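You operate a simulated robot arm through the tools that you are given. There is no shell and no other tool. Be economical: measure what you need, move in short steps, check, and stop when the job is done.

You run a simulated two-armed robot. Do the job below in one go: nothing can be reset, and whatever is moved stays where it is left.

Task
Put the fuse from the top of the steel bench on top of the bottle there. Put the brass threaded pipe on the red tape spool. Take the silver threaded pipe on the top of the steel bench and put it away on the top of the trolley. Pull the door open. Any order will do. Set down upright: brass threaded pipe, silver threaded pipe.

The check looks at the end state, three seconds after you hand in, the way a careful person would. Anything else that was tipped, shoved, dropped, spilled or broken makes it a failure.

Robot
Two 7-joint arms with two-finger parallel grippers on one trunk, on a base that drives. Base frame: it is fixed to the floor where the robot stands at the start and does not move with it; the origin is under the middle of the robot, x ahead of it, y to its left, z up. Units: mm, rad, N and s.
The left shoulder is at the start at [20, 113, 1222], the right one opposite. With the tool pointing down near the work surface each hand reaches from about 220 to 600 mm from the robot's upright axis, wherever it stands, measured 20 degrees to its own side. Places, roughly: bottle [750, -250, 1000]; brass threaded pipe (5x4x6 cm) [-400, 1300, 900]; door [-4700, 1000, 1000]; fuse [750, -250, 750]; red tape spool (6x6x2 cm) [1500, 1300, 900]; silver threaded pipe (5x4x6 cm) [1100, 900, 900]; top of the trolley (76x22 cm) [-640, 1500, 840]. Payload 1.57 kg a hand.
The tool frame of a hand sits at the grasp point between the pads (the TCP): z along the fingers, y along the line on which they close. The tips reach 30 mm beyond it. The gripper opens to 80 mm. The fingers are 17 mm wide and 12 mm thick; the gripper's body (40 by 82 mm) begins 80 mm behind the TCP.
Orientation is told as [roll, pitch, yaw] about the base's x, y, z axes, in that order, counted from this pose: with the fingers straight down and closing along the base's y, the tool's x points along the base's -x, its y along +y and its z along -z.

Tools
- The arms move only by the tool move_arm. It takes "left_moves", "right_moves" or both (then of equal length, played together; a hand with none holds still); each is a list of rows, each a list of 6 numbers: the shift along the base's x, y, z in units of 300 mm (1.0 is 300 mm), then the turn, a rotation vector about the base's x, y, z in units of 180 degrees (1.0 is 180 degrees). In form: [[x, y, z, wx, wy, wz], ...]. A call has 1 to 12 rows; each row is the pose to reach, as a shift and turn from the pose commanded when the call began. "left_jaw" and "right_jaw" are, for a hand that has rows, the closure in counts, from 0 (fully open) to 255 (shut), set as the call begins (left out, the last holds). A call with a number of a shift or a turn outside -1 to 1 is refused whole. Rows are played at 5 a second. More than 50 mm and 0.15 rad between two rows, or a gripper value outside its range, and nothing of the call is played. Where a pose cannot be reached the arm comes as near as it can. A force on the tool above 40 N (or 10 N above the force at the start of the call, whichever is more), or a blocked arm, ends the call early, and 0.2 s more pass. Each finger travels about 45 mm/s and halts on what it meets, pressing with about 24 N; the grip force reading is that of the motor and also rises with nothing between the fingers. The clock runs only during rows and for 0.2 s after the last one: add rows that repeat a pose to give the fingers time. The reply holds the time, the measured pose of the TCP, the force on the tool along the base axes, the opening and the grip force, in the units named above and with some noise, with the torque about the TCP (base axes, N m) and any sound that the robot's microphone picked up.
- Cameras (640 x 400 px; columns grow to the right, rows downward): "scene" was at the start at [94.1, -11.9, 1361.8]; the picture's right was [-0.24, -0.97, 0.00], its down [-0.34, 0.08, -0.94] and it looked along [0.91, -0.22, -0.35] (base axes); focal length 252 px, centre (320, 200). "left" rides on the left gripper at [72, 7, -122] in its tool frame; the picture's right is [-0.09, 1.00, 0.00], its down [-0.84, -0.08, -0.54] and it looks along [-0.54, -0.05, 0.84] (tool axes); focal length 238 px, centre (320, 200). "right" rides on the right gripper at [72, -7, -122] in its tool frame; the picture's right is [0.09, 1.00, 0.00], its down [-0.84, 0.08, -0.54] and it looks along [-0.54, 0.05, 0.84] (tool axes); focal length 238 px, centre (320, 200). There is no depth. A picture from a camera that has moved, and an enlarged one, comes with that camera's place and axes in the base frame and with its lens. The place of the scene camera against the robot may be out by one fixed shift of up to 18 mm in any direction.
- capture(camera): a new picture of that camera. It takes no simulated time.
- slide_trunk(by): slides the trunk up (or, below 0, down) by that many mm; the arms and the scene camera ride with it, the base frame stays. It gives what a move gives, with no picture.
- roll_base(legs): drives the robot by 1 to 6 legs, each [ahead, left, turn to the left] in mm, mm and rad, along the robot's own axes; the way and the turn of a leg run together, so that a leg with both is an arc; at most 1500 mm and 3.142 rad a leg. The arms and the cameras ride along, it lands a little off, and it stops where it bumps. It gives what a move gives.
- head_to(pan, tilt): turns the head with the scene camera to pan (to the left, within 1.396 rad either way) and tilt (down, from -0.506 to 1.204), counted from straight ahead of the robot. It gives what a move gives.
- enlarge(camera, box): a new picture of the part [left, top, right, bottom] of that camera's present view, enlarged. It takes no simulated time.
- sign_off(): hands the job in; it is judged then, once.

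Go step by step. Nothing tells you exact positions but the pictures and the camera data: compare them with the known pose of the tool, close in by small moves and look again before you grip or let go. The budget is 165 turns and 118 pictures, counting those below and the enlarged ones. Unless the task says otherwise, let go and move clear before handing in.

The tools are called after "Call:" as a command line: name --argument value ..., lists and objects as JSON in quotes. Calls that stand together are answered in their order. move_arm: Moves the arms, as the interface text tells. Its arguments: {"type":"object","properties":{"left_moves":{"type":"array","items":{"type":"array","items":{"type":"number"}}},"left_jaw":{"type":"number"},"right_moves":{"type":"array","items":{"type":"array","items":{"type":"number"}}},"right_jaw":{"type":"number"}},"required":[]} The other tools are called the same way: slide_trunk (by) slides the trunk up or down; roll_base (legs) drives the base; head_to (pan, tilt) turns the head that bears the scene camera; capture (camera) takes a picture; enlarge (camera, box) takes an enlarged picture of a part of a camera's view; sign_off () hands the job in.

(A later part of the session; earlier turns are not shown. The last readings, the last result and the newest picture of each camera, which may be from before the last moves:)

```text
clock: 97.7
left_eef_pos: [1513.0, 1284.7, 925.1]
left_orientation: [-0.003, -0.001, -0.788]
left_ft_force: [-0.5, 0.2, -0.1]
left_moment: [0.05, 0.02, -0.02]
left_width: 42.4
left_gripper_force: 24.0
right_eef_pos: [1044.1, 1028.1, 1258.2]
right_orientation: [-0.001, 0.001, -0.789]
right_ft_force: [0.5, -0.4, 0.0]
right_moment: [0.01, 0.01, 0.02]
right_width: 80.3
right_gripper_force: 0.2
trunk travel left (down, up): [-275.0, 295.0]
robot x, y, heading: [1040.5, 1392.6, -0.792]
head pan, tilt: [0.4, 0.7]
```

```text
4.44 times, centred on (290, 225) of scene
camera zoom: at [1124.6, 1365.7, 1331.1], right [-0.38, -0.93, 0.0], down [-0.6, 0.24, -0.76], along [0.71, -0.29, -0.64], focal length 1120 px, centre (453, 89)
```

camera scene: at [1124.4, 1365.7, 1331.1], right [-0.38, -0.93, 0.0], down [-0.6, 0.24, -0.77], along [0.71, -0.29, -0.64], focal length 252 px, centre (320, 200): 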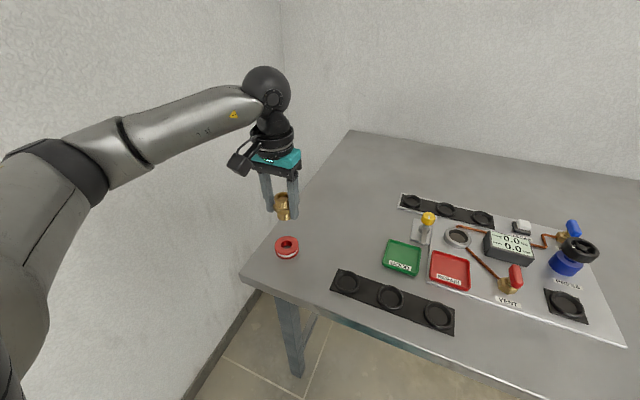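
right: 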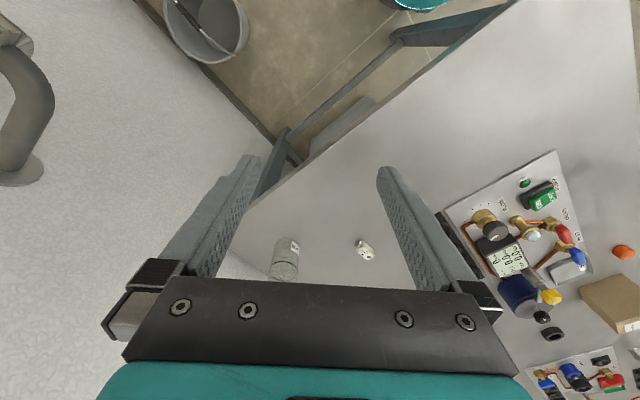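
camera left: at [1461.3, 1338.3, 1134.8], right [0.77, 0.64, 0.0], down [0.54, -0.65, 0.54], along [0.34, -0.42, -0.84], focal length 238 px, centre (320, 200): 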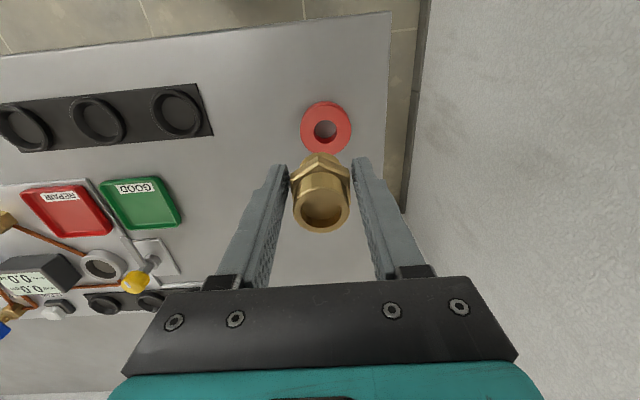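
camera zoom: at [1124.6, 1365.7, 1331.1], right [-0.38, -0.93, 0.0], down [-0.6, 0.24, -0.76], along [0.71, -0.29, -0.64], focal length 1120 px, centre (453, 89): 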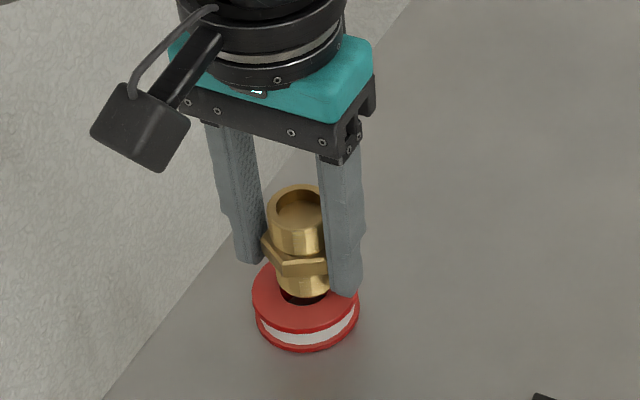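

Call:
move_arm --left_moves '[[0, 0, -0.01, 0, 0, 0], [0, 0, -0.01, 0, 0, 0]]'

Call:
enlarge --camera "left" --box '[240, 90, 400, 240]'

Call:
enlarge --camera "scene" --box '[260, 215, 330, 265]'

```text
clock: 98.3
left_eef_pos: [1513.7, 1285.5, 921.7]
left_orientation: [-0.002, 0.0, -0.79]
left_ft_force: [0.4, 0.4, -1.4]
left_moment: [-0.01, 0.01, 0.0]
left_width: 42.4
left_gripper_force: 24.3
right_eef_pos: [1045.9, 1027.4, 1258.8]
right_orientation: [-0.001, 0.001, -0.788]
right_ft_force: [-0.6, 0.4, 0.1]
right_moment: [-0.03, -0.01, 0.0]
right_width: 79.9
right_gripper_force: 0.0
trunk travel left (down, up): [-275.0, 295.0]
robot x, y, heading: [1045.2, 1400.3, -0.788]
head pan, tilt: [0.4, 0.7]
```

```text
2.67 times, centred on (320, 165) of left
camera zoom: at [1466.5, 1339.6, 1044.1], right [0.77, 0.64, 0.0], down [0.54, -0.65, 0.54], along [0.34, -0.42, -0.84], focal length 636 px, centre (320, 293)
```

zoom: 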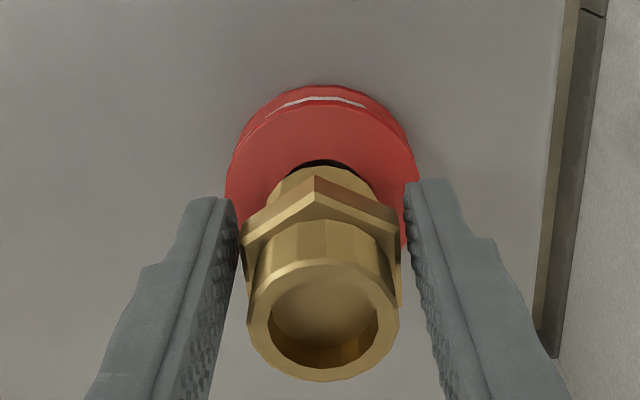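

```text
8.00 times, centred on (295, 240) of scene
camera zoom: at [1124.6, 1365.7, 1331.1], right [-0.38, -0.93, 0.0], down [-0.6, 0.24, -0.76], along [0.71, -0.29, -0.64], focal length 2017 px, centre (520, -120)
```

zoom: 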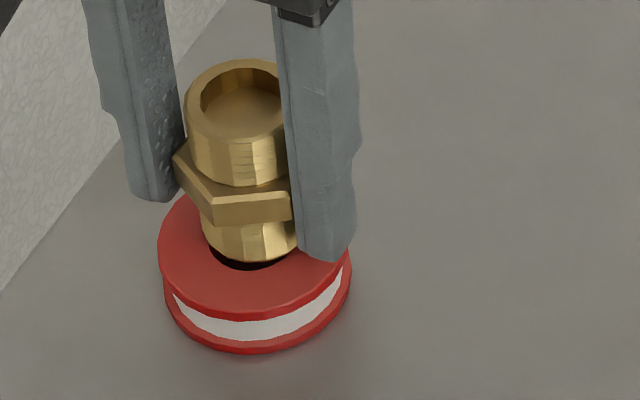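

Both views suggest the pipe sits about 5 mm too far from me, so I'll shift it back that much and then lower to contact.

Call:
move_arm --left_moves '[[0, 0, 0.008, 0, 0, 0], [-0.012, 0.012, 0.008, 0, 0, 0], [-0.012, 0.012, -0.002, 0, 0, 0], [-0.012, 0.012, -0.008, 0, 0, 0], [-0.012, 0.012, -0.008, 0, 0, 0]]'

Call:
move_arm --left_moves '[[0, 0, -0.007, 0, 0, 0], [0, 0, -0.007, 0, 0, 0]]'

Call:
enlarge --camera "scene" --box '[260, 215, 330, 265]'

Call:
enlarge --camera "left" --box '[240, 90, 400, 240]'

```text
clock: 99.5
left_eef_pos: [1509.2, 1287.7, 919.5]
left_orientation: [-0.004, 0.0, -0.788]
left_ft_force: [1.1, 1.1, -1.4]
left_moment: [0.02, 0.01, -0.01]
left_width: 42.6
left_gripper_force: 24.1
right_eef_pos: [1045.0, 1026.8, 1259.4]
right_orientation: [0.0, -0.002, -0.789]
right_ft_force: [0.6, 0.8, 0.2]
right_moment: [0.02, 0.01, -0.02]
right_width: 80.1
right_gripper_force: 0.0
trunk travel left (down, up): [-275.0, 295.0]
robot x, y, heading: [1044.7, 1395.4, -0.785]
head pan, tilt: [0.4, 0.7]
```

```text
clock: 100.1
left_eef_pos: [1508.9, 1288.6, 918.4]
left_orientation: [-0.003, -0.003, -0.789]
left_ft_force: [-0.4, 1.8, 11.4]
left_moment: [0.05, -0.04, 0.03]
left_width: 42.8
left_gripper_force: 23.5
right_eef_pos: [1043.6, 1027.3, 1258.7]
right_orientation: [0.0, -0.002, -0.787]
right_ft_force: [-0.5, -0.3, -0.5]
right_moment: [0.02, 0.03, 0.0]
right_width: 79.8
right_gripper_force: 0.1
trunk travel left (down, up): [-275.0, 295.0]
robot x, y, heading: [1044.0, 1392.0, -0.787]
head pan, tilt: [0.4, 0.7]
```

```text
8.00 times, centred on (295, 240) of scene
camera zoom: at [1123.6, 1366.2, 1331.3], right [-0.38, -0.93, 0.0], down [-0.6, 0.24, -0.77], along [0.71, -0.29, -0.64], focal length 2017 px, centre (520, -120)
```

zoom: 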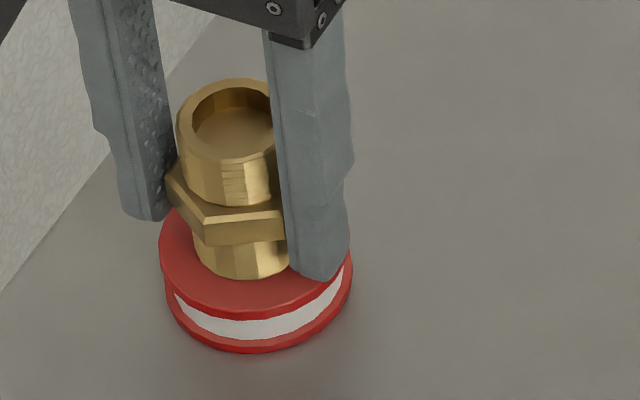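

```text
2.67 times, centred on (320, 165) of left
camera zoom: at [1462.8, 1343.7, 1040.5], right [0.77, 0.64, 0.0], down [0.53, -0.65, 0.55], along [0.35, -0.42, -0.84], focal length 636 px, centre (320, 293)
```

zoom: 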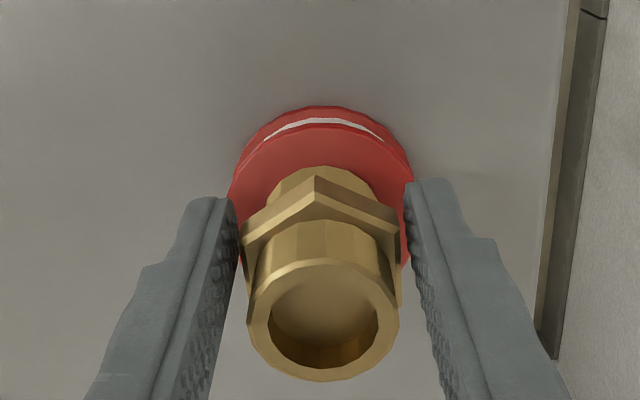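

Contact, and the pipe sits well on the spool. I'll unload, open and rise.

Call:
move_arm --left_moves '[[0, 0, 0.005, 0, 0, 0]]'

Call:
move_arm --left_moves '[[0, 0, 0, 0, 0, 0], [0, 0, 0, 0, 0, 0], [0, 0, 0, 0, 0, 0], [0, 0, 0, 0, 0, 0]]' --left_jaw 40

Call:
move_arm --left_moves '[[0, 0, 0.03, 0, 0, 0], [0, 0, 0.15, 0, 0, 0], [0, 0, 0.3, 0, 0, 0], [0, 0, 0.45, 0, 0, 0], [0, 0, 0.6, 0, 0, 0], [0, 0, 0.6, 0, 0, 0]]'

Call:
enlarge --camera "scene" --box '[240, 190, 350, 280]'

```text
clock: 100.5
left_eef_pos: [1508.3, 1288.6, 919.5]
left_orientation: [-0.003, -0.002, -0.789]
left_ft_force: [1.3, -0.9, 6.9]
left_moment: [-0.03, -0.07, 0.01]
left_width: 42.5
left_gripper_force: 23.7
right_eef_pos: [1043.9, 1026.8, 1258.8]
right_orientation: [-0.001, 0.001, -0.787]
right_ft_force: [-0.6, 0.0, 0.0]
right_moment: [0.03, -0.01, -0.03]
right_width: 79.8
right_gripper_force: 0.0
trunk travel left (down, up): [-275.0, 295.0]
robot x, y, heading: [1042.1, 1393.4, -0.784]
head pan, tilt: [0.4, 0.7]
```

```text
clock: 101.5
left_eef_pos: [1510.7, 1288.0, 919.2]
left_orientation: [-0.002, -0.001, -0.789]
left_ft_force: [0.0, 0.5, 0.9]
left_moment: [-0.01, -0.01, -0.02]
left_width: 67.6
left_gripper_force: 0.1
right_eef_pos: [1043.6, 1028.0, 1259.2]
right_orientation: [0.0, 0.0, -0.786]
right_ft_force: [0.2, 0.2, 0.4]
right_moment: [0.03, -0.04, -0.03]
right_width: 80.0
right_gripper_force: 0.1
trunk travel left (down, up): [-275.0, 295.0]
robot x, y, heading: [1047.6, 1393.2, -0.789]
head pan, tilt: [0.4, 0.7]
```

```text
clock: 102.9
left_eef_pos: [1510.1, 1287.2, 1098.8]
left_orientation: [-0.003, 0.002, -0.788]
left_ft_force: [-0.3, -0.2, -0.5]
left_moment: [0.02, 0.01, 0.03]
left_width: 67.3
left_gripper_force: 0.0
right_eef_pos: [1044.6, 1027.0, 1259.1]
right_orientation: [-0.002, -0.001, -0.788]
right_ft_force: [-0.5, 0.2, 0.7]
right_moment: [0.0, -0.01, 0.02]
right_width: 80.2
right_gripper_force: 0.1
trunk travel left (down, up): [-275.0, 295.0]
robot x, y, heading: [1044.5, 1394.3, -0.786]
head pan, tilt: [0.4, 0.7]
```

```text
4.44 times, centred on (295, 235) of scene
camera zoom: at [1124.6, 1365.8, 1331.0], right [-0.38, -0.93, 0.0], down [-0.6, 0.24, -0.76], along [0.71, -0.29, -0.64], focal length 1120 px, centre (431, 44)
```

zoom: 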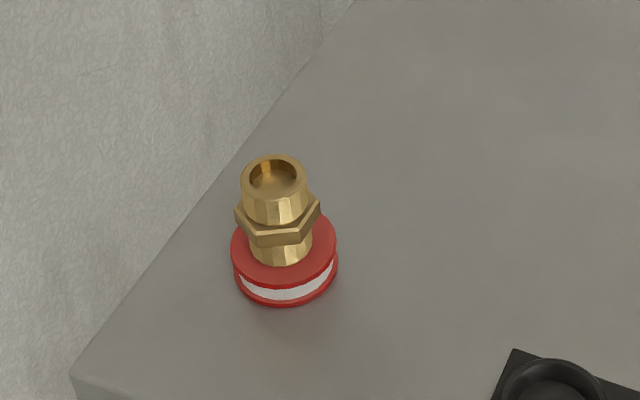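

The brass pipe stands on the spool. Now for the door near [-4700, 1000]: I'll retract the arm, back away, turn round and look for a path.

Call:
move_arm --left_moves '[[-0.1, -0.015, 0.1, 0, 0, 0], [-0.2, -0.03, 0.2, 0, 0, 0], [-0.3, -0.045, 0.3, 0, 0, 0], [-0.42, -0.067, 0.4, 0, 0, 0], [-0.42, -0.067, 0.4, 0, 0, 0]]'

Call:
roll_base --legs '[[-400, 0, 0], [0, -580, 0], [0, 0, 3.14], [300, 0, 0]]'

Call:
head_to --pan 0.0 --tilt 0.3

Call:
capture --camera "scene"

Call:
head_to --pan 0.7 --tilt 0.3

Call:
capture --camera "scene"

```text
clock: 104.1
left_eef_pos: [1383.5, 1269.5, 1218.4]
left_orientation: [-0.003, 0.002, -0.788]
left_ft_force: [0.6, 0.6, -0.2]
left_moment: [0.0, 0.0, 0.02]
left_width: 67.6
left_gripper_force: 0.0
right_eef_pos: [1044.9, 1027.0, 1258.5]
right_orientation: [0.0, 0.0, -0.787]
right_ft_force: [0.2, 0.0, 0.3]
right_moment: [0.02, 0.02, 0.03]
right_width: 80.0
right_gripper_force: 0.1
trunk travel left (down, up): [-275.0, 295.0]
robot x, y, heading: [1044.7, 1397.2, -0.786]
head pan, tilt: [0.4, 0.7]
```

```text
clock: 118.5
left_eef_pos: [-193.2, 1617.0, 1218.0]
left_orientation: [-0.003, -0.001, 2.354]
left_ft_force: [-0.7, 1.0, 0.1]
left_moment: [-0.01, 0.02, -0.02]
left_width: 67.4
left_gripper_force: 0.0
right_eef_pos: [146.9, 1858.9, 1259.6]
right_orientation: [-0.001, -0.001, 2.354]
right_ft_force: [-0.2, 0.5, 0.4]
right_moment: [0.0, -0.02, 0.03]
right_width: 80.1
right_gripper_force: 0.0
trunk travel left (down, up): [-275.0, 295.0]
robot x, y, heading: [146.4, 1489.9, 2.352]
head pan, tilt: [0.4, 0.7]
```

```text
clock: 119.3
left_eef_pos: [-192.6, 1616.6, 1218.4]
left_orientation: [-0.004, 0.0, 2.355]
left_ft_force: [0.3, 1.0, 1.1]
left_moment: [0.0, 0.0, -0.01]
left_width: 67.3
left_gripper_force: 0.1
right_eef_pos: [146.8, 1857.9, 1258.6]
right_orientation: [0.001, 0.0, 2.355]
right_ft_force: [-0.2, 1.1, 0.0]
right_moment: [0.01, -0.03, -0.01]
right_width: 80.1
right_gripper_force: 0.0
trunk travel left (down, up): [-275.0, 295.0]
robot x, y, heading: [146.9, 1489.6, 2.352]
head pan, tilt: [0.0, 0.3]
```

```text
52 pictures are left
camera scene: at [66.4, 1573.8, 1367.1], right [0.71, 0.71, 0.0], down [0.21, -0.21, -0.95], along [-0.67, 0.68, -0.3], focal length 252 px, centre (320, 200)
```

scene: 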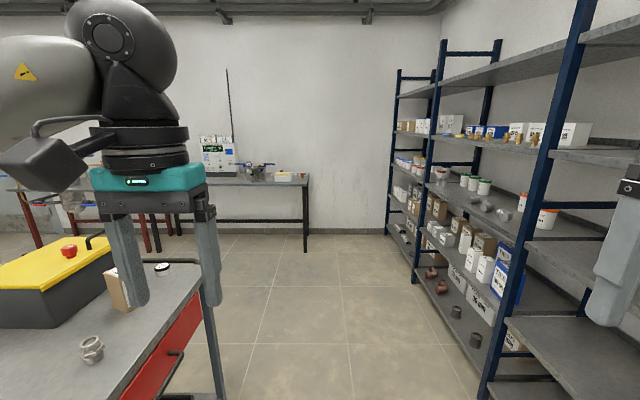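

```text
clock: 120.4
left_eef_pos: [-192.3, 1616.3, 1217.9]
left_orientation: [-0.004, 0.0, 2.354]
left_ft_force: [-0.1, 0.2, 0.7]
left_moment: [-0.04, -0.01, -0.01]
left_width: 67.4
left_gripper_force: 0.0
right_eef_pos: [145.4, 1858.4, 1258.2]
right_orientation: [0.0, -0.002, 2.356]
right_ft_force: [-0.4, -1.0, -0.3]
right_moment: [0.0, -0.01, -0.03]
right_width: 80.3
right_gripper_force: 0.0
trunk travel left (down, up): [-275.0, 295.0]
robot x, y, heading: [146.5, 1490.2, 2.358]
head pan, tilt: [0.7, 0.3]
```

```text
51 pictures are left
camera scene: at [39.4, 1515.9, 1367.2], right [0.09, 1.0, 0.0], down [0.29, -0.03, -0.96], along [-0.95, 0.08, -0.3], focal length 252 px, centre (320, 200)
```

scene: 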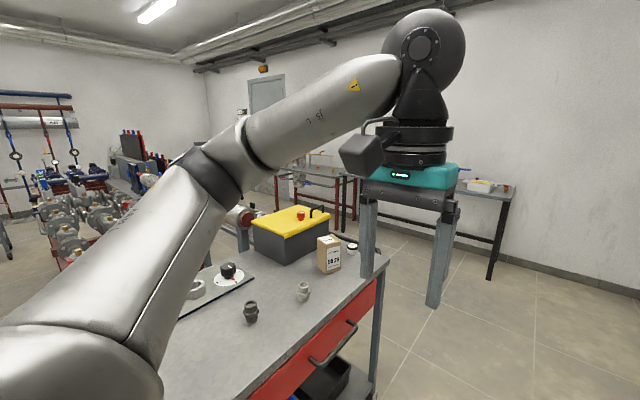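

The aisle past the trolley is clear, and the door is on the far-left wall. I'll drive down the aisle and turn left.

Call:
roll_base --legs '[[900, 0, 0], [850, 0, 0], [0, 0, 1.57]]'

Call:
head_to --pan -0.1 --tilt 0.35

Call:
capture --camera "scene"

```text
clock: 133.1
left_eef_pos: [-1212.1, 2425.7, 1218.3]
left_orientation: [-0.003, 0.001, -2.401]
left_ft_force: [0.4, 0.5, -1.1]
left_moment: [-0.01, 0.02, -0.05]
left_width: 67.6
left_gripper_force: 0.3
right_eef_pos: [-1439.5, 2775.2, 1259.1]
right_orientation: [0.001, 0.001, -2.399]
right_ft_force: [0.1, 0.5, -1.4]
right_moment: [0.03, 0.0, 0.01]
right_width: 80.0
right_gripper_force: 0.0
trunk travel left (down, up): [-275.0, 295.0]
robot x, y, heading: [-1070.3, 2759.1, -2.398]
head pan, tilt: [0.7, 0.3]
```

```text
clock: 134.2
left_eef_pos: [-1211.5, 2425.7, 1219.0]
left_orientation: [-0.003, 0.001, -2.402]
left_ft_force: [-0.2, 0.3, -0.2]
left_moment: [0.0, 0.0, 0.02]
left_width: 67.4
left_gripper_force: 0.1
right_eef_pos: [-1440.2, 2774.9, 1258.1]
right_orientation: [0.0, 0.0, -2.4]
right_ft_force: [0.2, -0.3, -0.6]
right_moment: [0.0, -0.01, 0.0]
right_width: 80.0
right_gripper_force: 0.0
trunk travel left (down, up): [-275.0, 295.0]
robot x, y, heading: [-1072.5, 2760.2, -2.402]
head pan, tilt: [-0.099, 0.351]
```

```text
50 pictures are left
camera scene: at [-1160.5, 2706.5, 1362.5], right [-0.6, 0.8, 0.0], down [0.28, 0.21, -0.94], along [-0.75, -0.56, -0.34], focal length 252 px, centre (320, 200)
```

scene: 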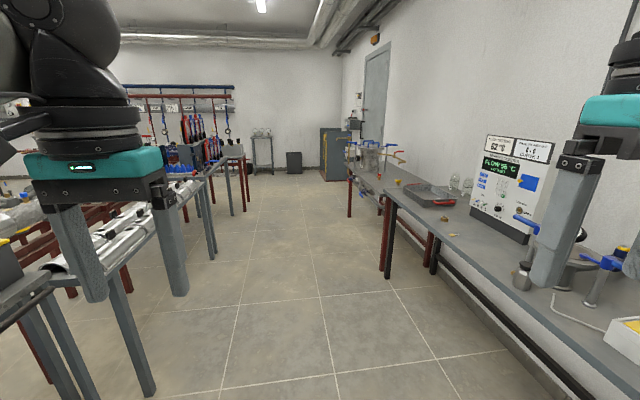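

The corridor is clear, with the door ahead on the right wall. I'll straighten up and drive down it.

Call:
roll_base --legs '[[0, -80, 0.046], [1300, 0, 0], [900, 0, 0]]'

Call:
head_to --pan -0.4 --tilt 0.35

Call:
capture --camera "scene"

```text
clock: 145.7
left_eef_pos: [-2789.7, 915.3, 1218.4]
left_orientation: [-0.003, 0.001, -2.342]
left_ft_force: [0.6, -0.5, 0.2]
left_moment: [0.01, 0.0, -0.02]
left_width: 67.4
left_gripper_force: 0.2
right_eef_pos: [-3037.6, 1250.9, 1259.0]
right_orientation: [0.001, -0.003, -2.34]
right_ft_force: [-0.2, 0.0, 0.1]
right_moment: [0.01, 0.0, 0.03]
right_width: 79.9
right_gripper_force: 0.0
trunk travel left (down, up): [-275.0, 295.0]
robot x, y, heading: [-2665.5, 1256.8, -2.341]
head pan, tilt: [-0.099, 0.351]
```

```text
clock: 146.5
left_eef_pos: [-2788.4, 916.4, 1219.2]
left_orientation: [-0.005, -0.001, -2.341]
left_ft_force: [-0.1, -0.2, 0.5]
left_moment: [0.02, -0.03, -0.01]
left_width: 67.5
left_gripper_force: 0.0
right_eef_pos: [-3037.1, 1250.8, 1258.1]
right_orientation: [0.001, -0.002, -2.34]
right_ft_force: [-0.1, 0.1, 0.3]
right_moment: [0.0, 0.0, -0.01]
right_width: 79.9
right_gripper_force: 0.0
trunk travel left (down, up): [-275.0, 295.0]
robot x, y, heading: [-2670.2, 1258.2, -2.343]
head pan, tilt: [-0.4, 0.351]
```

```text
49 pictures are left
camera scene: at [-2768.3, 1223.5, 1362.5], right [-0.39, 0.92, 0.0], down [0.32, 0.13, -0.94], along [-0.86, -0.37, -0.34], focal length 252 px, centre (320, 200)
```

scene: 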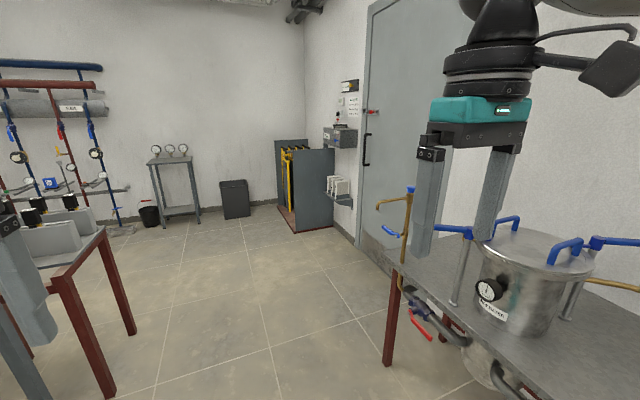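

The door's vertical handle is at its left edge, about [-5010, 720, 1016]. I'll drive opposite it and turn to face the door.

Call:
roll_base --legs '[[1000, 0, 0], [900, 0, 0], [0, 0, -1.58]]'

Call:
head_to --pan 0.0 --tilt 0.2

Call:
capture --camera "scene"

```text
clock: 159.8
left_eef_pos: [-4318.6, 31.7, 1218.6]
left_orientation: [-0.003, -0.001, 2.367]
left_ft_force: [-0.1, 0.6, -0.3]
left_moment: [0.03, 0.01, 0.01]
left_width: 67.5
left_gripper_force: 0.1
right_eef_pos: [-3981.6, 280.3, 1259.7]
right_orientation: [0.0, 0.0, 2.366]
right_ft_force: [-0.3, -0.4, 0.5]
right_moment: [0.0, -0.02, 0.02]
right_width: 80.0
right_gripper_force: 0.1
trunk travel left (down, up): [-275.0, 295.0]
robot x, y, heading: [-3982.9, -86.5, 2.369]
head pan, tilt: [-0.4, 0.351]
```

```text
clock: 160.7
left_eef_pos: [-4319.1, 32.1, 1218.7]
left_orientation: [-0.004, 0.001, 2.368]
left_ft_force: [-0.5, 0.4, 0.0]
left_moment: [0.0, 0.0, 0.02]
left_width: 67.3
left_gripper_force: 0.1
right_eef_pos: [-3983.2, 278.4, 1258.8]
right_orientation: [0.001, 0.001, 2.367]
right_ft_force: [-0.4, -0.1, 0.4]
right_moment: [0.0, 0.01, 0.01]
right_width: 79.8
right_gripper_force: 0.1
trunk travel left (down, up): [-275.0, 295.0]
robot x, y, heading: [-3977.5, -87.6, 2.365]
head pan, tilt: [0.0, 0.201]
```

```text
48 pictures are left
camera scene: at [-4058.6, -6.0, 1376.5], right [0.7, 0.71, 0.0], down [0.14, -0.14, -0.98], along [-0.7, 0.69, -0.2], focal length 252 px, centre (320, 200)
```

scene: 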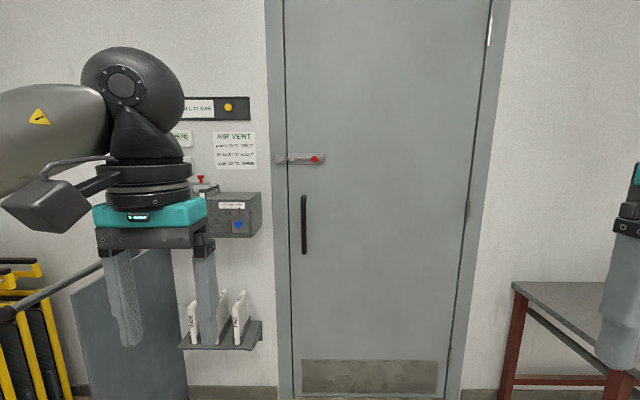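

The door has a vertical pull handle and a bolt with a red knob near it. I'll zoom in on both.

Call:
enlarge --camera "scene" --box '[260, 135, 345, 185]'

Call:
enlarge --camera "scene" --box '[180, 80, 340, 270]'

```text
7.53 times, centred on (302, 160) of scene
camera zoom: at [-4058.6, -6.0, 1376.5], right [0.7, 0.71, 0.0], down [0.14, -0.14, -0.98], along [-0.7, 0.69, -0.2], focal length 1898 px, centre (452, 501)
```

zoom: 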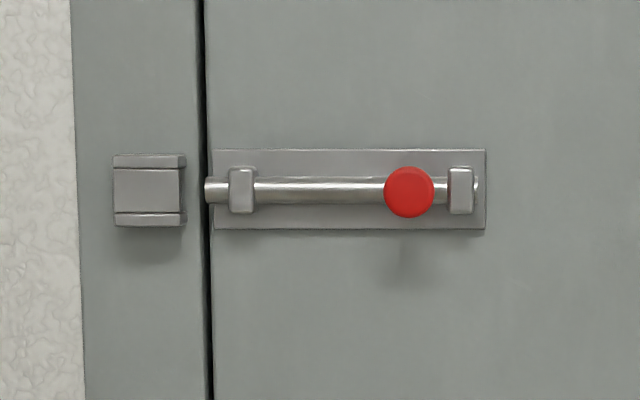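

```text
2.11 times, centred on (260, 175) of scene
camera zoom: at [-4058.6, -6.0, 1376.5], right [0.7, 0.71, 0.0], down [0.14, -0.14, -0.98], along [-0.7, 0.69, -0.2], focal length 531 px, centre (446, 253)
```

zoom: 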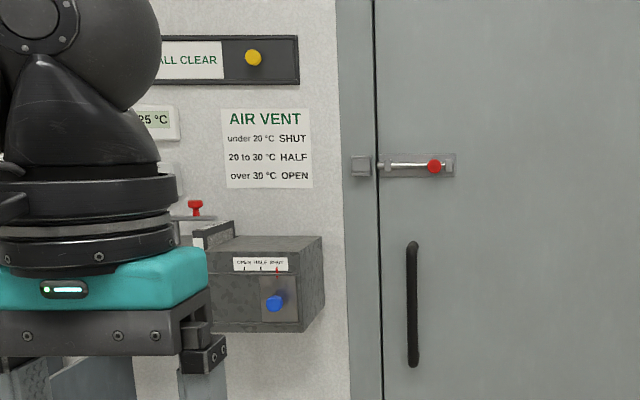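

The bolt is already drawn clear of its keeper, so the door just needs pulling. The handle is at about [-4950, 779, 1028] and the hinge is to the right. I'll swing the left hand to point forward.

Call:
move_arm --left_moves '[[-0.0434, 0.0424, -0.057, 0.0318, 0.0325, 0], [-0.0868, 0.0848, -0.114, 0.0636, 0.065, 0], [-0.1302, 0.1272, -0.171, 0.0954, 0.0975, 0], [-0.1736, 0.1696, -0.228, 0.1272, 0.13, 0], [-0.217, 0.212, -0.285, 0.159, 0.1625, 0], [-0.2604, 0.2544, -0.342, 0.1908, 0.195, 0], [-0.3038, 0.2968, -0.399, 0.2226, 0.2275, 0], [-0.3472, 0.3392, -0.456, 0.2544, 0.26, 0], [-0.3906, 0.3816, -0.513, 0.2862, 0.2925, 0], [-0.434, 0.424, -0.57, 0.318, 0.325, 0], [-0.477, 0.467, -0.627, 0.35, 0.357, 0], [-0.477, 0.467, -0.627, 0.35, 0.357, 0]]' --left_jaw 0

Call:
capture --camera "scene"

Call:
capture --camera "left"

```text
clock: 163.3
left_eef_pos: [-4408.2, 148.1, 1092.8]
left_orientation: [-0.024, -1.141, 2.345]
left_ft_force: [1.0, -0.7, 0.1]
left_moment: [0.01, 0.0, 0.01]
left_width: 80.2
left_gripper_force: 0.0
left hand out of reach, approached as far as the arm can: row 8, 9, 10, 11, 12
right_eef_pos: [-3982.9, 279.1, 1258.9]
right_orientation: [-0.001, 0.001, 2.366]
right_ft_force: [0.4, 0.8, -0.2]
right_moment: [0.04, -0.06, -0.04]
right_width: 79.9
right_gripper_force: 0.1
trunk travel left (down, up): [-275.0, 295.0]
robot x, y, heading: [-3976.7, -90.0, 2.364]
head pan, tilt: [0.0, 0.201]
```

```text
45 pictures are left
camera scene: at [-4058.8, -6.3, 1376.5], right [0.7, 0.71, 0.0], down [0.14, -0.14, -0.98], along [-0.7, 0.69, -0.2], focal length 252 px, centre (320, 200)
```

scene: 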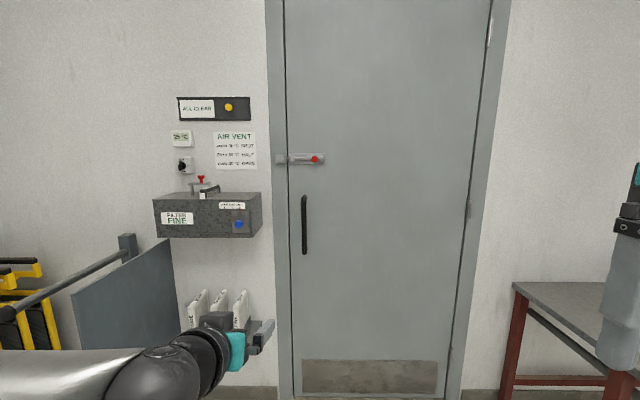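

```text
44 pictures are left
camera left: at [-4317.0, 39.6, 1077.9], right [-0.75, -0.65, 0.07], down [0.15, -0.06, 0.99], along [-0.64, 0.75, 0.14], focal length 238 px, centre (320, 200)
```

left: 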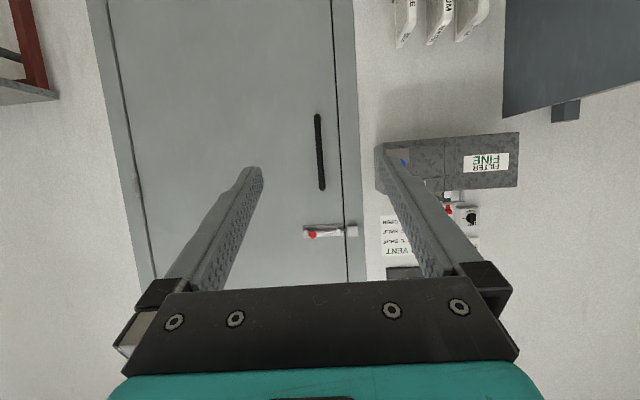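

The wrist stops at about 65° of pitch, which is still fine for a vertical bar. I'll command a reachable pose (hand 25° below level).

Call:
move_arm --left_moves '[[0.02, -0.02, 0.07, -0.032, -0.033, 0], [0.04, -0.04, 0.14, -0.064, -0.066, 0], [0.06, -0.06, 0.2, -0.097, -0.099, 0], [0.06, -0.06, 0.2, -0.097, -0.099, 0]]'

```text
clock: 164.3
left_eef_pos: [-4389.6, 130.4, 1156.7]
left_orientation: [-0.035, -0.703, 2.354]
left_ft_force: [0.0, 0.8, -0.7]
left_moment: [0.02, 0.0, 0.02]
left_width: 80.0
left_gripper_force: 0.0
right_eef_pos: [-3982.1, 280.1, 1259.5]
right_orientation: [0.0, 0.001, 2.369]
right_ft_force: [-0.4, 0.3, -0.6]
right_moment: [-0.01, 0.0, 0.0]
right_width: 80.1
right_gripper_force: 0.1
trunk travel left (down, up): [-275.0, 295.0]
robot x, y, heading: [-3978.6, -86.5, 2.369]
head pan, tilt: [0.0, 0.201]
```

Call:
move_arm --left_moves '[[-0.05, 0.05, -0.03, 0.027, 0.027, 0], [-0.1, 0.1, -0.06, 0.054, 0.054, 0], [-0.15, 0.15, -0.09, 0.08, 0.082, 0], [-0.2, 0.2, -0.12, 0.107, 0.109, 0], [-0.24, 0.235, -0.15, 0.134, 0.136, 0], [-0.24, 0.235, -0.15, 0.134, 0.136, 0]]'

```text
clock: 165.7
left_eef_pos: [-4471.3, 181.2, 1125.5]
left_orientation: [-0.013, -1.232, 2.333]
left_ft_force: [-0.8, -0.4, 0.2]
left_moment: [0.05, -0.02, 0.02]
left_width: 79.9
left_gripper_force: 0.1
left hand out of reach, approached as far as the arm can: row 5, 6
right_eef_pos: [-3983.2, 278.8, 1259.2]
right_orientation: [0.002, 0.001, 2.367]
right_ft_force: [-0.5, -1.3, -0.7]
right_moment: [-0.01, 0.01, 0.01]
right_width: 79.8
right_gripper_force: 0.1
trunk travel left (down, up): [-275.0, 295.0]
robot x, y, heading: [-3980.9, -88.6, 2.368]
head pan, tilt: [0.0, 0.201]
```

Good: the hand is 19° below level at about 540 mm ahead. I'll lower the trunk 90 mm and approach the handle in stages.

Call:
slide_trunk --by -90

Call:
roll_base --legs '[[0, -90, 0], [560, 0, 0]]'

Call:
capture --camera "left"

Call:
capture --camera "scene"

```text
clock: 166.9
left_eef_pos: [-4472.8, 183.0, 1035.6]
left_orientation: [-0.014, -1.23, 2.333]
left_ft_force: [-1.0, -0.1, 0.5]
left_moment: [0.0, -0.01, 0.0]
left_width: 80.1
left_gripper_force: 0.0
right_eef_pos: [-3982.9, 280.6, 1169.9]
right_orientation: [0.0, 0.0, 2.366]
right_ft_force: [0.0, -0.1, 0.1]
right_moment: [-0.01, 0.0, -0.02]
right_width: 79.9
right_gripper_force: 0.0
trunk travel left (down, up): [-185.0, 385.0]
robot x, y, heading: [-3980.7, -86.9, 2.368]
head pan, tilt: [0.0, 0.201]
```

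```text
clock: 170.8
left_eef_pos: [-4809.9, 637.4, 1035.4]
left_orientation: [-0.013, -1.23, 2.333]
left_ft_force: [0.3, 0.5, 0.3]
left_moment: [0.01, 0.0, 0.0]
left_width: 79.8
left_gripper_force: 0.1
right_eef_pos: [-4320.6, 735.1, 1169.0]
right_orientation: [-0.001, 0.0, 2.364]
right_ft_force: [-0.2, 0.8, 0.5]
right_moment: [0.02, -0.02, 0.02]
right_width: 80.2
right_gripper_force: 0.0
trunk travel left (down, up): [-185.0, 385.0]
robot x, y, heading: [-4315.6, 363.0, 2.367]
head pan, tilt: [0.0, 0.201]
```

```text
43 pictures are left
camera left: at [-4719.8, 529.8, 1007.7], right [-0.75, -0.66, 0.08], down [0.21, -0.12, 0.97], along [-0.63, 0.75, 0.23], focal length 238 px, centre (320, 200)
```

left: 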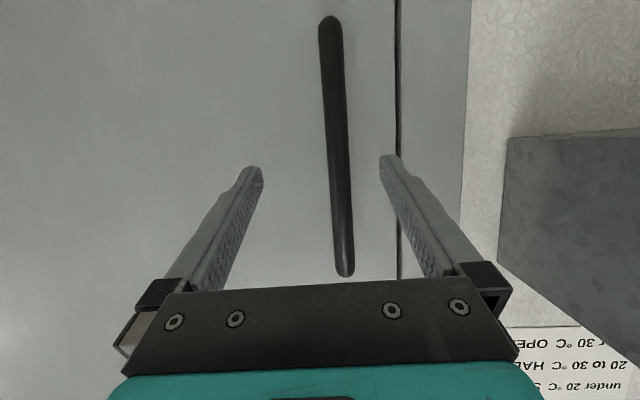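

```text
42 pictures are left
camera scene: at [-4396.0, 448.6, 1286.4], right [0.7, 0.71, 0.0], down [0.14, -0.14, -0.98], along [-0.7, 0.69, -0.2], focal length 252 px, centre (320, 200)
```

scene: 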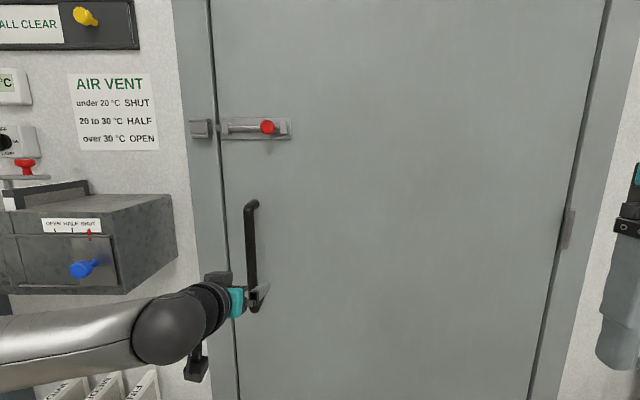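

The handle is almost between the fingers: about 184 mm ahead and 10 mm to the left. I'll move in most of the way and look.

Call:
roll_base --legs '[[130, 10, 0]]'

Call:
capture --camera "left"

Call:
enlarge --camera "scene" --box '[160, 180, 320, 400]'

```text
clock: 172.1
left_eef_pos: [-4908.9, 721.1, 1035.3]
left_orientation: [-0.016, -1.231, 2.331]
left_ft_force: [0.6, 0.3, 0.3]
left_moment: [0.0, -0.02, 0.01]
left_width: 80.1
left_gripper_force: 0.0
right_eef_pos: [-4419.5, 819.3, 1169.1]
right_orientation: [0.0, 0.0, 2.365]
right_ft_force: [0.1, -0.6, -0.5]
right_moment: [0.01, -0.02, -0.01]
right_width: 79.9
right_gripper_force: 0.1
trunk travel left (down, up): [-185.0, 385.0]
robot x, y, heading: [-4415.5, 450.1, 2.361]
head pan, tilt: [0.0, 0.201]
```

```text
41 pictures are left
camera left: at [-4819.6, 613.9, 1007.5], right [-0.75, -0.66, 0.08], down [0.21, -0.12, 0.97], along [-0.63, 0.75, 0.23], focal length 238 px, centre (320, 200)
```

left: 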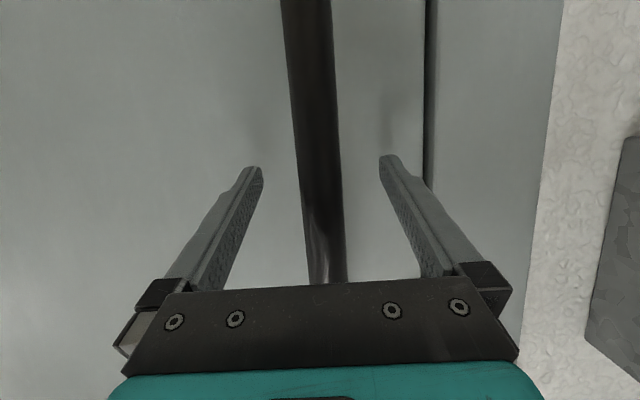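

```text
1.82 times, centred on (240, 290) of scene
camera zoom: at [-4495.9, 532.8, 1286.4], right [0.7, 0.71, 0.0], down [0.14, -0.14, -0.98], along [-0.7, 0.69, -0.2], focal length 458 px, centre (466, 36)
```

zoom: 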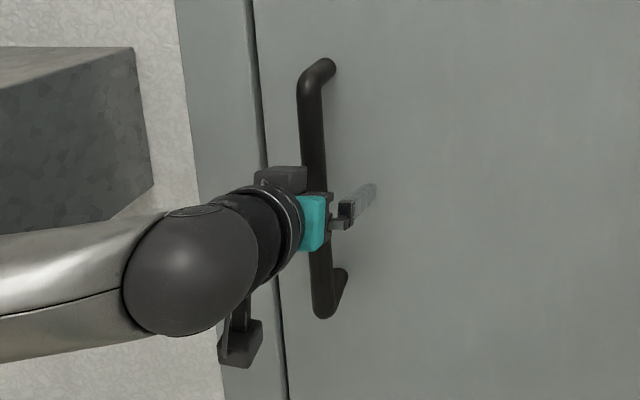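

The bar is centred between the fingertips; 50 mm more puts it at the grasp point, then I'll close.

Call:
roll_base --legs '[[50, 0, 0]]'

Call:
move_arm --left_moves '[[0, 0, 0, 0, 0, 0], [0, 0, 0, 0, 0, 0], [0, 0, 0, 0, 0, 0], [0, 0, 0, 0, 0, 0], [0, 0, 0, 0, 0, 0], [0, 0, 0, 0, 0, 0]]' --left_jaw 255

Call:
capture --camera "left"

```text
clock: 173.0
left_eef_pos: [-4918.6, 731.8, 1037.8]
left_orientation: [-0.017, -1.23, 2.339]
left_ft_force: [11.5, -12.6, 5.7]
left_moment: [-0.13, 0.28, 0.77]
left_width: 80.0
left_gripper_force: 0.0
right_eef_pos: [-4434.1, 831.1, 1168.9]
right_orientation: [0.001, -0.002, 2.367]
right_ft_force: [0.0, 0.4, 0.3]
right_moment: [0.01, -0.01, 0.01]
right_width: 79.9
right_gripper_force: 0.1
trunk travel left (down, up): [-185.0, 385.0]
robot x, y, heading: [-4430.6, 466.4, 2.368]
head pan, tilt: [0.0, 0.201]
stopped in leg 1: the force on the tool passed its limit at 151 N (the readings are from after the stop); the commanded pose is now the measured one
```

```text
clock: 174.4
left_eef_pos: [-4920.9, 731.3, 1035.2]
left_orientation: [-0.014, -1.226, 2.34]
left_ft_force: [10.0, -20.2, -2.6]
left_moment: [0.03, 0.34, 0.11]
left_width: 23.9
left_gripper_force: 35.7
right_eef_pos: [-4433.6, 831.5, 1169.3]
right_orientation: [0.0, 0.0, 2.368]
right_ft_force: [0.3, -0.2, -0.4]
right_moment: [-0.02, 0.0, -0.03]
right_width: 79.9
right_gripper_force: 0.1
trunk travel left (down, up): [-185.0, 385.0]
robot x, y, heading: [-4429.9, 473.9, 2.368]
head pan, tilt: [0.0, 0.201]
```

```text
39 pictures are left
camera left: at [-4829.9, 624.0, 1008.7], right [-0.75, -0.66, 0.08], down [0.21, -0.12, 0.97], along [-0.63, 0.74, 0.23], focal length 238 px, centre (320, 200)
```

left: 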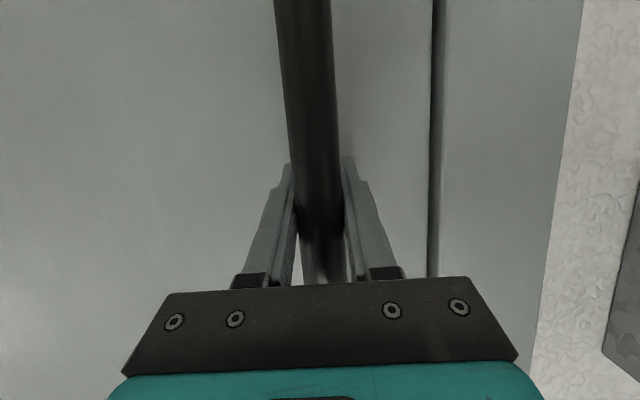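

The handle is gripped (23.9 mm). I'll pull by driving the base along an arc around the hinge at about [-4380, 1305], starting small.

Call:
roll_base --legs '[[-50, -43.6, 0.08]]'

Call:
capture --camera "scene"

```text
clock: 175.4
left_eef_pos: [-4874.5, 691.1, 1035.8]
left_orientation: [-0.016, -1.229, 2.423]
left_ft_force: [-5.6, -4.6, -2.0]
left_moment: [0.17, 0.45, 0.08]
left_width: 23.6
left_gripper_force: 35.5
right_eef_pos: [-4398.4, 829.9, 1169.0]
right_orientation: [0.001, 0.001, 2.447]
right_ft_force: [0.1, 0.2, 0.2]
right_moment: [0.05, 0.03, 0.04]
right_width: 80.2
right_gripper_force: 0.1
trunk travel left (down, up): [-185.0, 385.0]
robot x, y, heading: [-4367.6, 465.1, 2.448]
head pan, tilt: [0.0, 0.201]
```

```text
38 pictures are left
camera scene: at [-4450.2, 539.6, 1286.5], right [0.64, 0.77, 0.0], down [0.15, -0.13, -0.98], along [-0.75, 0.63, -0.2], focal length 252 px, centre (320, 200)
```

scene: 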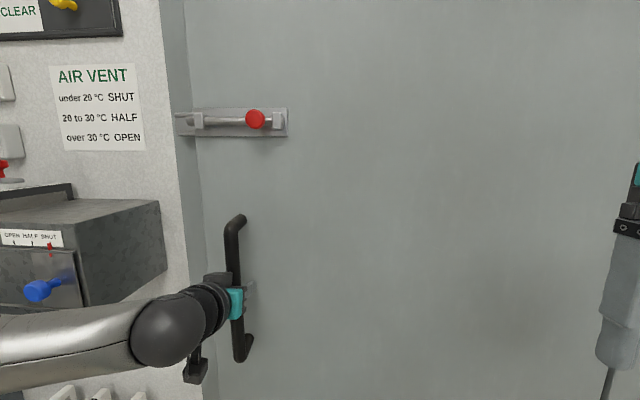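

The door is swinging with the hand and the bolt is clear of its keeper. I'll raise the right hand out of harm's way and continue the arc.

Call:
move_arm --right_moves '[[0, 0, 0.15, 0, 0, 0], [0, 0, 0.3, 0, 0, 0], [0, 0, 0.45, 0, 0, 0], [0, 0, 0.45, 0, 0, 0]]'

Call:
roll_base --legs '[[-63, -54.6, 0.1], [-63, -54.6, 0.1]]'

Call:
capture --camera "left"

```text
clock: 176.4
left_eef_pos: [-4874.9, 690.4, 1036.7]
left_orientation: [-0.017, -1.228, 2.42]
left_ft_force: [-1.2, -2.4, -0.4]
left_moment: [-0.18, 0.19, -0.03]
left_width: 24.0
left_gripper_force: 35.8
right_eef_pos: [-4396.8, 829.1, 1302.6]
right_orientation: [-0.001, 0.0, 2.447]
right_ft_force: [0.1, -0.7, -0.6]
right_moment: [0.0, 0.03, -0.04]
right_width: 79.8
right_gripper_force: 0.0
trunk travel left (down, up): [-185.0, 385.0]
robot x, y, heading: [-4362.7, 467.8, 2.451]
head pan, tilt: [0.0, 0.201]
```

```text
clock: 178.1
left_eef_pos: [-4743.8, 604.5, 1035.9]
left_orientation: [-0.017, -1.228, 2.622]
left_ft_force: [-7.1, -11.0, -0.7]
left_moment: [-0.02, 0.19, -0.01]
left_width: 23.8
left_gripper_force: 35.9
right_eef_pos: [-4301.3, 835.6, 1302.7]
right_orientation: [0.0, 0.003, 2.645]
right_ft_force: [-0.1, -0.2, -0.6]
right_moment: [0.03, -0.01, -0.01]
right_width: 80.1
right_gripper_force: 0.1
trunk travel left (down, up): [-185.0, 385.0]
robot x, y, heading: [-4191.8, 483.5, 2.646]
head pan, tilt: [0.0, 0.201]
```

```text
37 pictures are left
camera left: at [-4628.5, 527.5, 1008.4], right [-0.53, -0.84, 0.08], down [0.23, -0.06, 0.97], along [-0.81, 0.54, 0.23], focal length 238 px, centre (320, 200)
```

left: 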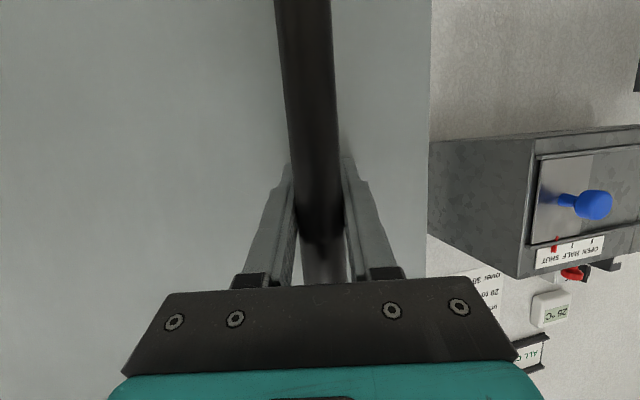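

Call:
roll_base --legs '[[-63, -55.6, 0.1], [-63, -55.6, 0.1], [-63, -55.6, 0.1]]'

Call:
capture --camera "scene"

```text
clock: 180.5
left_eef_pos: [-4526.2, 528.7, 1036.5]
left_orientation: [-0.013, -1.227, 2.922]
left_ft_force: [-2.1, -2.7, -3.5]
left_moment: [-0.11, 0.21, 0.17]
left_width: 23.8
left_gripper_force: 35.8
right_eef_pos: [-4170.3, 881.6, 1302.4]
right_orientation: [0.001, 0.004, 2.947]
right_ft_force: [0.2, 0.3, -0.5]
right_moment: [-0.02, -0.01, -0.01]
right_width: 79.9
right_gripper_force: 0.0
trunk travel left (down, up): [-185.0, 385.0]
robot x, y, heading: [-3967.5, 576.0, 2.948]
head pan, tilt: [0.0, 0.201]
```

```text
36 pictures are left
camera scene: at [-4075.0, 605.4, 1286.4], right [0.19, 0.98, 0.0], down [0.2, -0.04, -0.98], along [-0.96, 0.19, -0.2], focal length 252 px, centre (320, 200)
```

scene: 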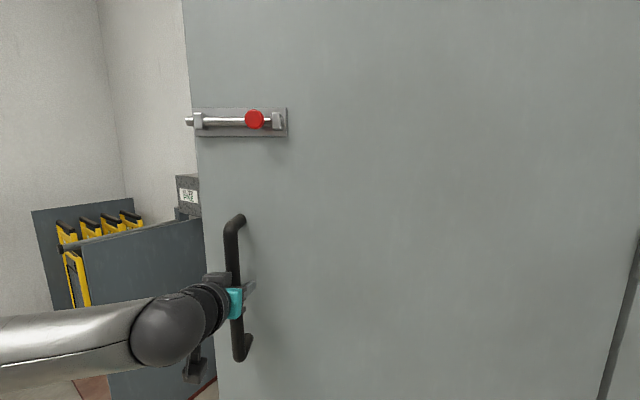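

The door is about 33° open. I'll check the right side before swinging further.

Call:
head_to --pan -1.2 --tilt 0.5

Call:
capture --camera "scene"

```text
clock: 181.9
left_eef_pos: [-4525.5, 528.3, 1035.6]
left_orientation: [-0.015, -1.229, 2.923]
left_ft_force: [0.6, -1.4, -1.0]
left_moment: [-0.26, 0.24, 0.0]
left_width: 23.8
left_gripper_force: 35.4
right_eef_pos: [-4171.3, 881.7, 1302.9]
right_orientation: [0.0, 0.002, 2.945]
right_ft_force: [0.5, -0.4, -0.2]
right_moment: [-0.01, -0.02, 0.0]
right_width: 80.0
right_gripper_force: 0.0
trunk travel left (down, up): [-185.0, 385.0]
robot x, y, heading: [-3967.2, 574.8, 2.951]
head pan, tilt: [-1.201, 0.499]
```

```text
35 pictures are left
camera scene: at [-3999.4, 677.1, 1258.8], right [0.98, 0.17, 0.0], down [0.08, -0.47, -0.88], along [-0.15, 0.86, -0.48], focal length 252 px, centre (320, 200)
```

scene: 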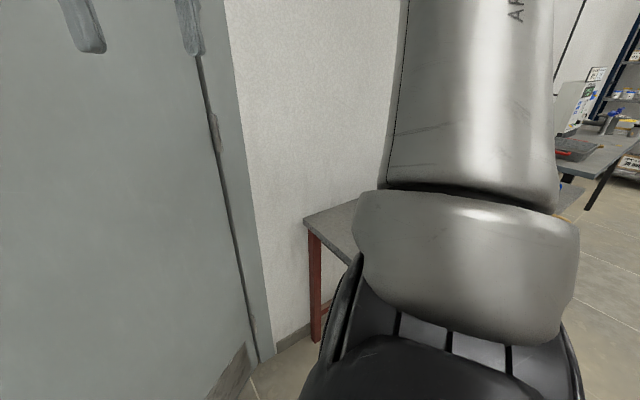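

Nothing is in the way, so I'll continue the arc.

Call:
roll_base --legs '[[-63.5, -54.8, 0.1], [-63.5, -54.8, 0.1], [-63.5, -54.8, 0.1]]'

Call:
roll_base --legs '[[-63.5, -54.8, 0.1], [-63.5, -54.8, 0.1]]'

Call:
head_to --pan 0.0 --tilt 0.3

Call:
capture --camera "scene"

```text
clock: 184.4
left_eef_pos: [-4290.6, 522.3, 1035.0]
left_orientation: [-0.015, -1.228, -3.064]
left_ft_force: [-1.6, 4.8, -2.7]
left_moment: [-0.17, 0.27, 0.34]
left_width: 23.7
left_gripper_force: 35.4
right_eef_pos: [-4055.5, 961.7, 1302.5]
right_orientation: [0.0, 0.002, -3.039]
right_ft_force: [0.9, -0.8, 0.5]
right_moment: [-0.01, -0.03, -0.01]
right_width: 80.1
right_gripper_force: 0.0
trunk travel left (down, up): [-185.0, 385.0]
robot x, y, heading: [-3771.1, 730.1, -3.04]
head pan, tilt: [-1.201, 0.499]
```

```text
clock: 186.1
left_eef_pos: [-4140.2, 557.8, 1035.9]
left_orientation: [-0.014, -1.231, -2.869]
left_ft_force: [-7.0, 13.6, -3.4]
left_moment: [-0.28, 0.02, 0.62]
left_width: 23.3
left_gripper_force: 36.3
right_eef_pos: [-3993.1, 1035.2, 1301.9]
right_orientation: [0.0, 0.001, -2.841]
right_ft_force: [0.6, -0.3, 1.0]
right_moment: [0.03, -0.01, 0.0]
right_width: 80.3
right_gripper_force: 0.0
trunk travel left (down, up): [-185.0, 385.0]
robot x, y, heading: [-3670.4, 860.8, -2.837]
head pan, tilt: [-1.201, 0.499]
```

```text
clock: 187.5
left_eef_pos: [-4139.9, 558.1, 1035.9]
left_orientation: [-0.015, -1.229, -2.868]
left_ft_force: [-2.9, 8.2, -0.8]
left_moment: [-0.46, 0.59, 0.08]
left_width: 23.7
left_gripper_force: 36.2
right_eef_pos: [-3994.1, 1033.3, 1301.6]
right_orientation: [0.001, 0.002, -2.842]
right_ft_force: [0.2, -0.3, -0.4]
right_moment: [0.03, 0.02, -0.03]
right_width: 80.0
right_gripper_force: 0.0
trunk travel left (down, up): [-185.0, 385.0]
robot x, y, heading: [-3671.5, 862.2, -2.841]
head pan, tilt: [0.0, 0.3]
```

```text
34 pictures are left
camera scene: at [-3774.6, 841.0, 1277.2], right [-0.3, 0.96, 0.0], down [0.28, 0.09, -0.96], along [-0.91, -0.28, -0.3], focal length 252 px, centre (320, 200)
```

scene: 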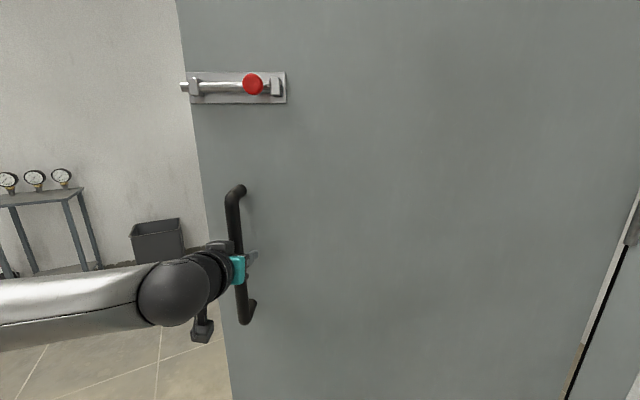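

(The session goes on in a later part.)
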